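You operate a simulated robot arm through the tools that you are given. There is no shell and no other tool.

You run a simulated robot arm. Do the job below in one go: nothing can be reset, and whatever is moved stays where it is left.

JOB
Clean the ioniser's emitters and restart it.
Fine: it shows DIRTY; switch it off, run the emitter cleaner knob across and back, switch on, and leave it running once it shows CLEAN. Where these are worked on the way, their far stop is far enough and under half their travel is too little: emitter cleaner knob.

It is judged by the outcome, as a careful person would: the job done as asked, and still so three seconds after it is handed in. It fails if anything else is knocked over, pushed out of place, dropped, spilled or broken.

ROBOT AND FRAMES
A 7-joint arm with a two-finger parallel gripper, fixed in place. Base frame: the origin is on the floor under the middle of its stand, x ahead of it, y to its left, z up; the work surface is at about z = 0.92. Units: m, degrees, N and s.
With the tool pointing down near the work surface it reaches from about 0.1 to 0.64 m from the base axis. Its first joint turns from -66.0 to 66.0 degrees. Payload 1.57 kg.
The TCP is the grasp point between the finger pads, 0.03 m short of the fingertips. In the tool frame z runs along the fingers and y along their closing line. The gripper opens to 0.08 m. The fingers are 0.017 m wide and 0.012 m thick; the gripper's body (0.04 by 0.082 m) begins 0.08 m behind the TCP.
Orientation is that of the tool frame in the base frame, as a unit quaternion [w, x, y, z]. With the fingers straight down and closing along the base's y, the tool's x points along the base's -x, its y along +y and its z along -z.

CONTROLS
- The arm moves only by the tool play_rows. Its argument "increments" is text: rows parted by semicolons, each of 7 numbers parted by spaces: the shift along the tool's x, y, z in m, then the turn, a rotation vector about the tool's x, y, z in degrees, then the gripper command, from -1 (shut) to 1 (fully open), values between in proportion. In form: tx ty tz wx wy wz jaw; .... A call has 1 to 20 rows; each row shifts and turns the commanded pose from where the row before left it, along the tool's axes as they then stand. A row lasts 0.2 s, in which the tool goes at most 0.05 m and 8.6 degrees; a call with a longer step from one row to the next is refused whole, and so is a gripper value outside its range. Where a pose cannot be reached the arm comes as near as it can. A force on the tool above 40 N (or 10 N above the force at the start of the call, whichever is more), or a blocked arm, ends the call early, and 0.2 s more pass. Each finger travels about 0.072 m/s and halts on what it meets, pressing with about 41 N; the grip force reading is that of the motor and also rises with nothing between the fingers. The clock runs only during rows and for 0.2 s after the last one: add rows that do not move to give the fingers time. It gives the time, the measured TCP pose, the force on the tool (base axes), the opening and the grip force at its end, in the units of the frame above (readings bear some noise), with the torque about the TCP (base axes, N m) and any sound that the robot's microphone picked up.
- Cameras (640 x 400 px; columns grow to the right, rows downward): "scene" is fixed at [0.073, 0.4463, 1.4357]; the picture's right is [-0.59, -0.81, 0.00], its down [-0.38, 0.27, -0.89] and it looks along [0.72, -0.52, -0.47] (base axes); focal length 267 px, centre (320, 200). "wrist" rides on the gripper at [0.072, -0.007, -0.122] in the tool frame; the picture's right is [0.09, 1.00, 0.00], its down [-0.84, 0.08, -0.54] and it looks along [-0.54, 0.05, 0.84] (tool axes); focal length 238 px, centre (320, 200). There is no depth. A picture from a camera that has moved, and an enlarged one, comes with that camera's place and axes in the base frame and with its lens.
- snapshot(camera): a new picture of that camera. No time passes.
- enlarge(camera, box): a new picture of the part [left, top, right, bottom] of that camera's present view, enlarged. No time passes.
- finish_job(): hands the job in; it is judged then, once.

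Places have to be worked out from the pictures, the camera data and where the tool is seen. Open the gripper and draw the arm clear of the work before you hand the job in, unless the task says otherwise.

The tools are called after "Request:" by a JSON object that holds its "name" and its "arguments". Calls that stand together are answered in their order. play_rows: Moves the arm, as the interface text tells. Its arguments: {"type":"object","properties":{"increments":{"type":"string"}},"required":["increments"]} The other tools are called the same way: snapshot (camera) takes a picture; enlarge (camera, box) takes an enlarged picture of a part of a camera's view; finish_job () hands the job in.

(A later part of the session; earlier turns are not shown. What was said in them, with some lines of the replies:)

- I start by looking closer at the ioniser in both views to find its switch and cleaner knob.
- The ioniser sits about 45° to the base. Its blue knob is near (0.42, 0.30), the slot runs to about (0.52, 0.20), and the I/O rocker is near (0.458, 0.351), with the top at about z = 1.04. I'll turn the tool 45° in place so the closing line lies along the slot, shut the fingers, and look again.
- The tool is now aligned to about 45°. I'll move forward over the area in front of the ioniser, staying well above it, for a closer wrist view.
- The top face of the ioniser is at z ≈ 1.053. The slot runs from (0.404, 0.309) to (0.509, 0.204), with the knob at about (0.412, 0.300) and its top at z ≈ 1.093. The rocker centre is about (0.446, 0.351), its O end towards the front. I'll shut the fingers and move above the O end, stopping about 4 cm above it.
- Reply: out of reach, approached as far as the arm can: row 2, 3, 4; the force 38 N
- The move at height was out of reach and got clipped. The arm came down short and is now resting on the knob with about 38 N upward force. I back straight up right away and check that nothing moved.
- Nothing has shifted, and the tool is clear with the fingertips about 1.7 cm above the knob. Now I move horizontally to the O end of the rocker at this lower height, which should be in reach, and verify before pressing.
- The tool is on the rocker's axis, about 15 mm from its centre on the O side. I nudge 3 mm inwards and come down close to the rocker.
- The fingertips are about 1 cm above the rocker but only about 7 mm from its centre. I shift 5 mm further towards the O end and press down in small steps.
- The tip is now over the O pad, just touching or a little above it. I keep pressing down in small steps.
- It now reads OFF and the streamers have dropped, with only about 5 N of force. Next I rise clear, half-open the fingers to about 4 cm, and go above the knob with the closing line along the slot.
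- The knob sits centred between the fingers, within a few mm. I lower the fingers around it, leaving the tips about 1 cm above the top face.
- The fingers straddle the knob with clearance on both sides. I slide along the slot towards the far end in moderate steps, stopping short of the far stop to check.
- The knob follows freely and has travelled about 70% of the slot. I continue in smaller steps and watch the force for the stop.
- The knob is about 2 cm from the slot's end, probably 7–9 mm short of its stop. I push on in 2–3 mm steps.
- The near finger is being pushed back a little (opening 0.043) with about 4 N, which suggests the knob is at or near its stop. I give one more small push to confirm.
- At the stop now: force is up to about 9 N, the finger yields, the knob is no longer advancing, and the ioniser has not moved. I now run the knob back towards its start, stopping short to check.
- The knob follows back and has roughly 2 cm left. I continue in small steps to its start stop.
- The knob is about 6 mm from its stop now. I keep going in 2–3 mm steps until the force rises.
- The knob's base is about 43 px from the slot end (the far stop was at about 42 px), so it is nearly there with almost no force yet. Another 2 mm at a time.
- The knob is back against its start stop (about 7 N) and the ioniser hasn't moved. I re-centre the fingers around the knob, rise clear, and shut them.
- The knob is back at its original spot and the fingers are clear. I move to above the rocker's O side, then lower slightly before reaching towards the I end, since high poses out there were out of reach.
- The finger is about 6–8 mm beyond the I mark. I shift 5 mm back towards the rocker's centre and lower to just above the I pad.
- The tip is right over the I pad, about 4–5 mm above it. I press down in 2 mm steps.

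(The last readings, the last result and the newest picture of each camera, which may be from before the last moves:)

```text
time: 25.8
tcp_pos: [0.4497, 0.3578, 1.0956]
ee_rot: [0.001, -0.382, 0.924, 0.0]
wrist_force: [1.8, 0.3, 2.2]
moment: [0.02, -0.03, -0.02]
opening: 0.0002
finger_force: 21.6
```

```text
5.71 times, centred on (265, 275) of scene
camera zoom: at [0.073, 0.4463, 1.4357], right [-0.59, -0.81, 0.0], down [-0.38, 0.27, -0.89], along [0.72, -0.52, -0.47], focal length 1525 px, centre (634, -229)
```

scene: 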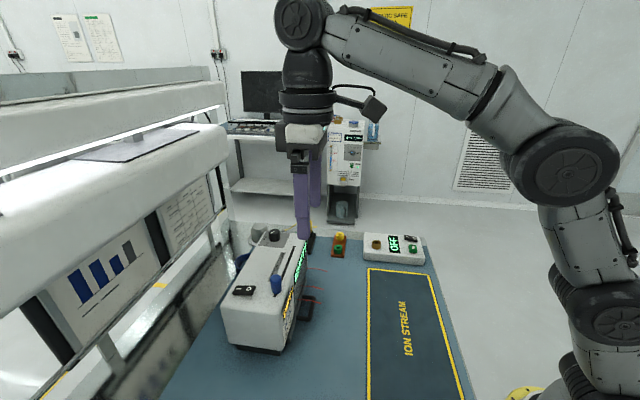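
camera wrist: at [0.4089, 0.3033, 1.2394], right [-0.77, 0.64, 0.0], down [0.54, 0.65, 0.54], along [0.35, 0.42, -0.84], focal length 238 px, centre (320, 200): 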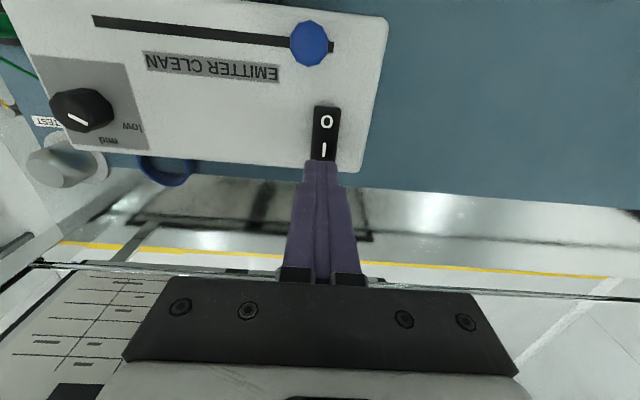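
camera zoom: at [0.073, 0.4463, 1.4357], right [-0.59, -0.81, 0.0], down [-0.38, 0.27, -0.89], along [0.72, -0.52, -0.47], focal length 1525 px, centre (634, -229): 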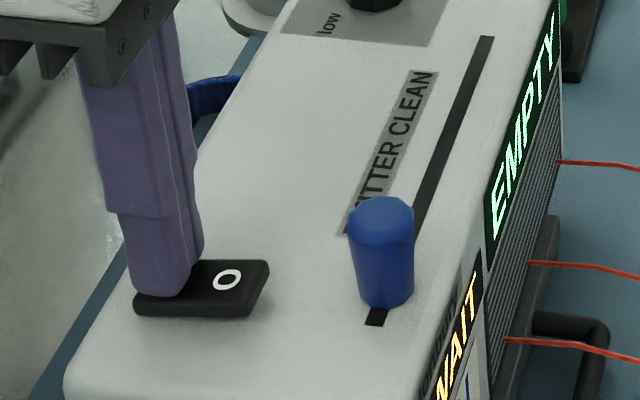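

It's on again: the streamers are flowing and the display reads WAIT. I lift off and back away up and to the front, then wait for CLEAN.

Request:
{"name": "play_rows", "arguments": {"increments": "0 0 -0.008 0 0 0 -1; 0 0 -0.012 0 0 0 -1; 0.015 0 -0.012 0 0 0 -1; 0.02 0 -0.02 0 0 0 -1; 0.03 0 -0.03 0 0 0 -1; 0.03 0 -0.03 0 0 0 -1; 0.03 0 -0.02 0 0 0 -1; 0 0 0 0 0 0 -1"}}

Request:
{"name": "snapshot", "arguments": {"camera": "wrist"}}

Request:
{"name": "enlarge", "arguments": {"camera": "scene", "box": [210, 220, 340, 310]}}

```text
time: 27.6
tcp_pos: [0.3628, 0.2659, 1.2265]
ee_rot: [0.0, -0.383, 0.924, 0.0]
wrist_force: [-0.1, -0.9, 0.5]
moment: [-0.01, -0.01, 0.01]
opening: 0.0002
finger_force: 20.9
```

```text
taken
camera wrist: at [0.3175, 0.2101, 1.349], right [-0.77, 0.64, 0.0], down [0.54, 0.65, 0.54], along [0.35, 0.42, -0.84], focal length 238 px, centre (320, 200)
```

wrist: 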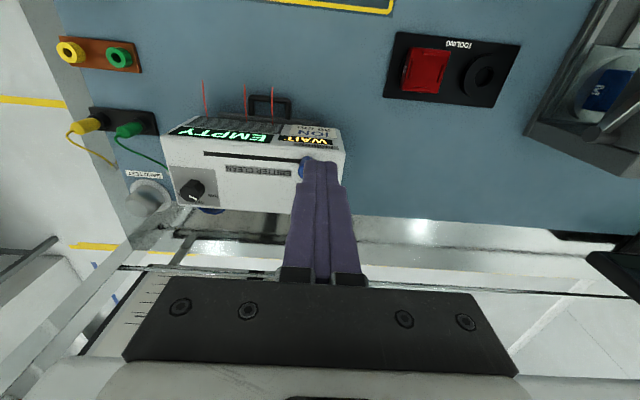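

```text
4.44 times, centred on (275, 265) of scene
camera zoom: at [0.073, 0.4463, 1.4357], right [-0.59, -0.81, 0.0], down [-0.38, 0.27, -0.89], along [0.72, -0.52, -0.47], focal length 1186 px, centre (520, -89)
```

zoom: 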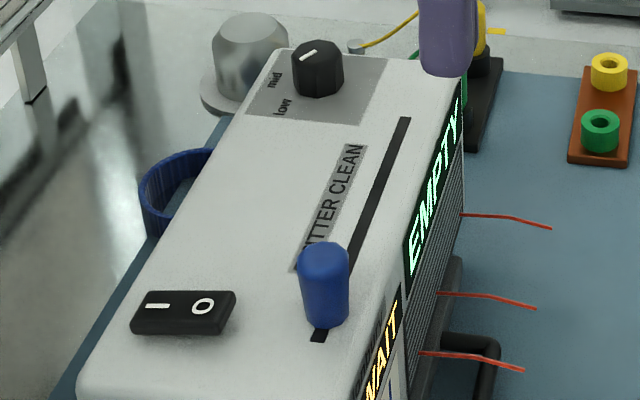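

The display still reads WAIT. I move the arm back to near its start pose, open the gripper, and let time pass.

Request:
{"name": "play_rows", "arguments": {"increments": "0.032 0.0218 -0.015 0 0 0 -1; 0.032 0.0218 -0.015 0 0 0 -1; 0.032 0.0218 -0.015 0 0 0 -1; 0.032 0.0218 -0.015 0 0 0 -1; 0 0 0 0 0 0 1; 0 0 0 0 0 0 1; 0 0 0 0 0 0 1; 0 0 0 0 0 0 1; 0 0 0 0 0 0 1; 0 0 0 0 0 0 1; 0 0 0 0 0 0 1; 0 0 0 0 0 0 1; 0 0 0 0 0 0 1; 0 0 0 0 0 0 1; 0 0 0 0 0 0 1"}}

Request:
{"name": "snapshot", "arguments": {"camera": "scene"}}

Request:
{"name": "enlarge", "arguments": {"camera": "scene", "box": [210, 220, 340, 310]}}

Request:
{"name": "snapshot", "arguments": {"camera": "wrist"}}

```text
time: 30.8
tcp_pos: [0.2095, 0.2362, 1.2882]
ee_rot: [0.0, -0.382, 0.924, 0.0]
wrist_force: [-0.1, -0.2, 0.8]
moment: [0.02, -0.02, 0.01]
opening: 0.0801
finger_force: 0.1
```

```text
taken
```

scene: 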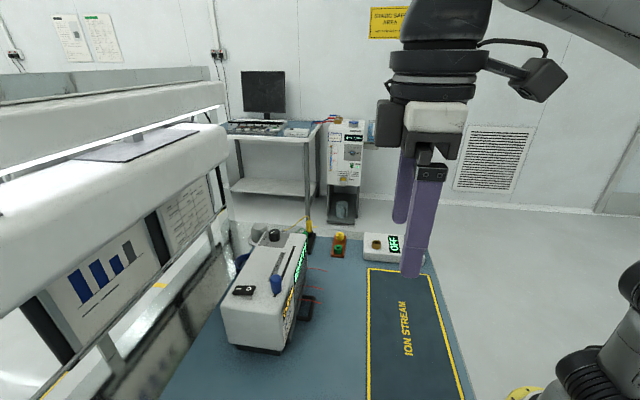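

```text
4.44 times, centred on (275, 265) of scene
camera zoom: at [0.073, 0.4463, 1.4357], right [-0.59, -0.81, 0.0], down [-0.38, 0.27, -0.89], along [0.72, -0.52, -0.47], focal length 1186 px, centre (520, -89)
```

zoom: 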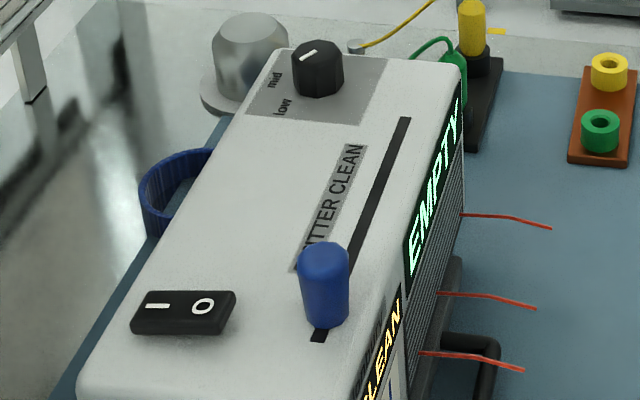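

```text
taken
camera wrist: at [0.1638, 0.1808, 1.4101], right [-0.77, 0.64, 0.0], down [0.54, 0.65, 0.54], along [0.35, 0.42, -0.84], focal length 238 px, centre (320, 200)
```

wrist: 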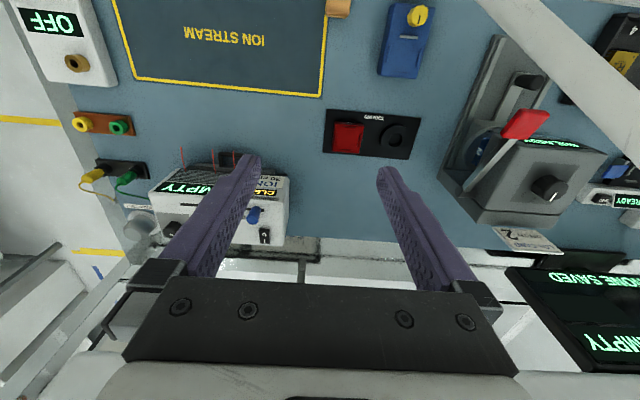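

The display now reads CLEAN with the ioniser running, the knob home and everything in place. I wait a little longer to be sure it stays that way.

Request:
{"name": "play_rows", "arguments": {"increments": "0 0 0 0 0 0 1; 0 0 0 0 0 0 1; 0 0 0 0 0 0 1; 0 0 0 0 0 0 1; 0 0 0 0 0 0 1; 0 0 0 0 0 0 1; 0 0 0 0 0 0 1; 0 0 0 0 0 0 1; 0 0 0 0 0 0 1; 0 0 0 0 0 0 1"}}

Request:
{"name": "enlarge", "arguments": {"camera": "scene", "box": [240, 240, 340, 330]}}

```text
time: 33.0
tcp_pos: [0.2109, 0.2375, 1.2873]
ee_rot: [-0.001, -0.383, 0.924, 0.0]
wrist_force: [-1.0, -0.5, -0.2]
moment: [0.01, -0.01, -0.02]
opening: 0.0801
finger_force: 0.1
```

```text
4.44 times, centred on (290, 285) of scene
camera zoom: at [0.073, 0.4463, 1.4357], right [-0.59, -0.81, 0.0], down [-0.38, 0.27, -0.89], along [0.72, -0.52, -0.47], focal length 1186 px, centre (453, -178)
```

zoom: 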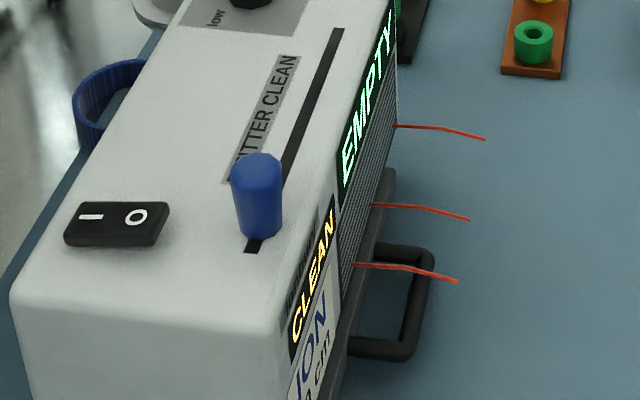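

It still reads CLEAN with the streamers blowing, the gripper is open and the arm is clear. I hand the job in.

Request:
{"name": "finish_job", "arguments": {}}

```text
The job is handed in.
```

The ioniser's emitters are cleaned. It is switched back on and running, and its display shows CLEAN, which held for the two seconds I watched before handing in.

- **Switch off:** I pressed the O end of the rocker. The display went to OFF and the streamers dropped.
- **Cleaner knob:** I ran it across to its far stop and back to its start stop.
- **Switch on:** I pressed the I end. The display went from WAIT to CLEAN, and the streamers are blowing again.

**One slip:** early on, a move was out of reach, so the arm came down short and its closed fingertips pressed on the top of the cleaner knob with about 38 N. I backed straight up and found nothing shifted or damaged, and the knob slid freely afterwards.

Nothing else on the bench was touched. The arm is clear of the work with the gripper open.
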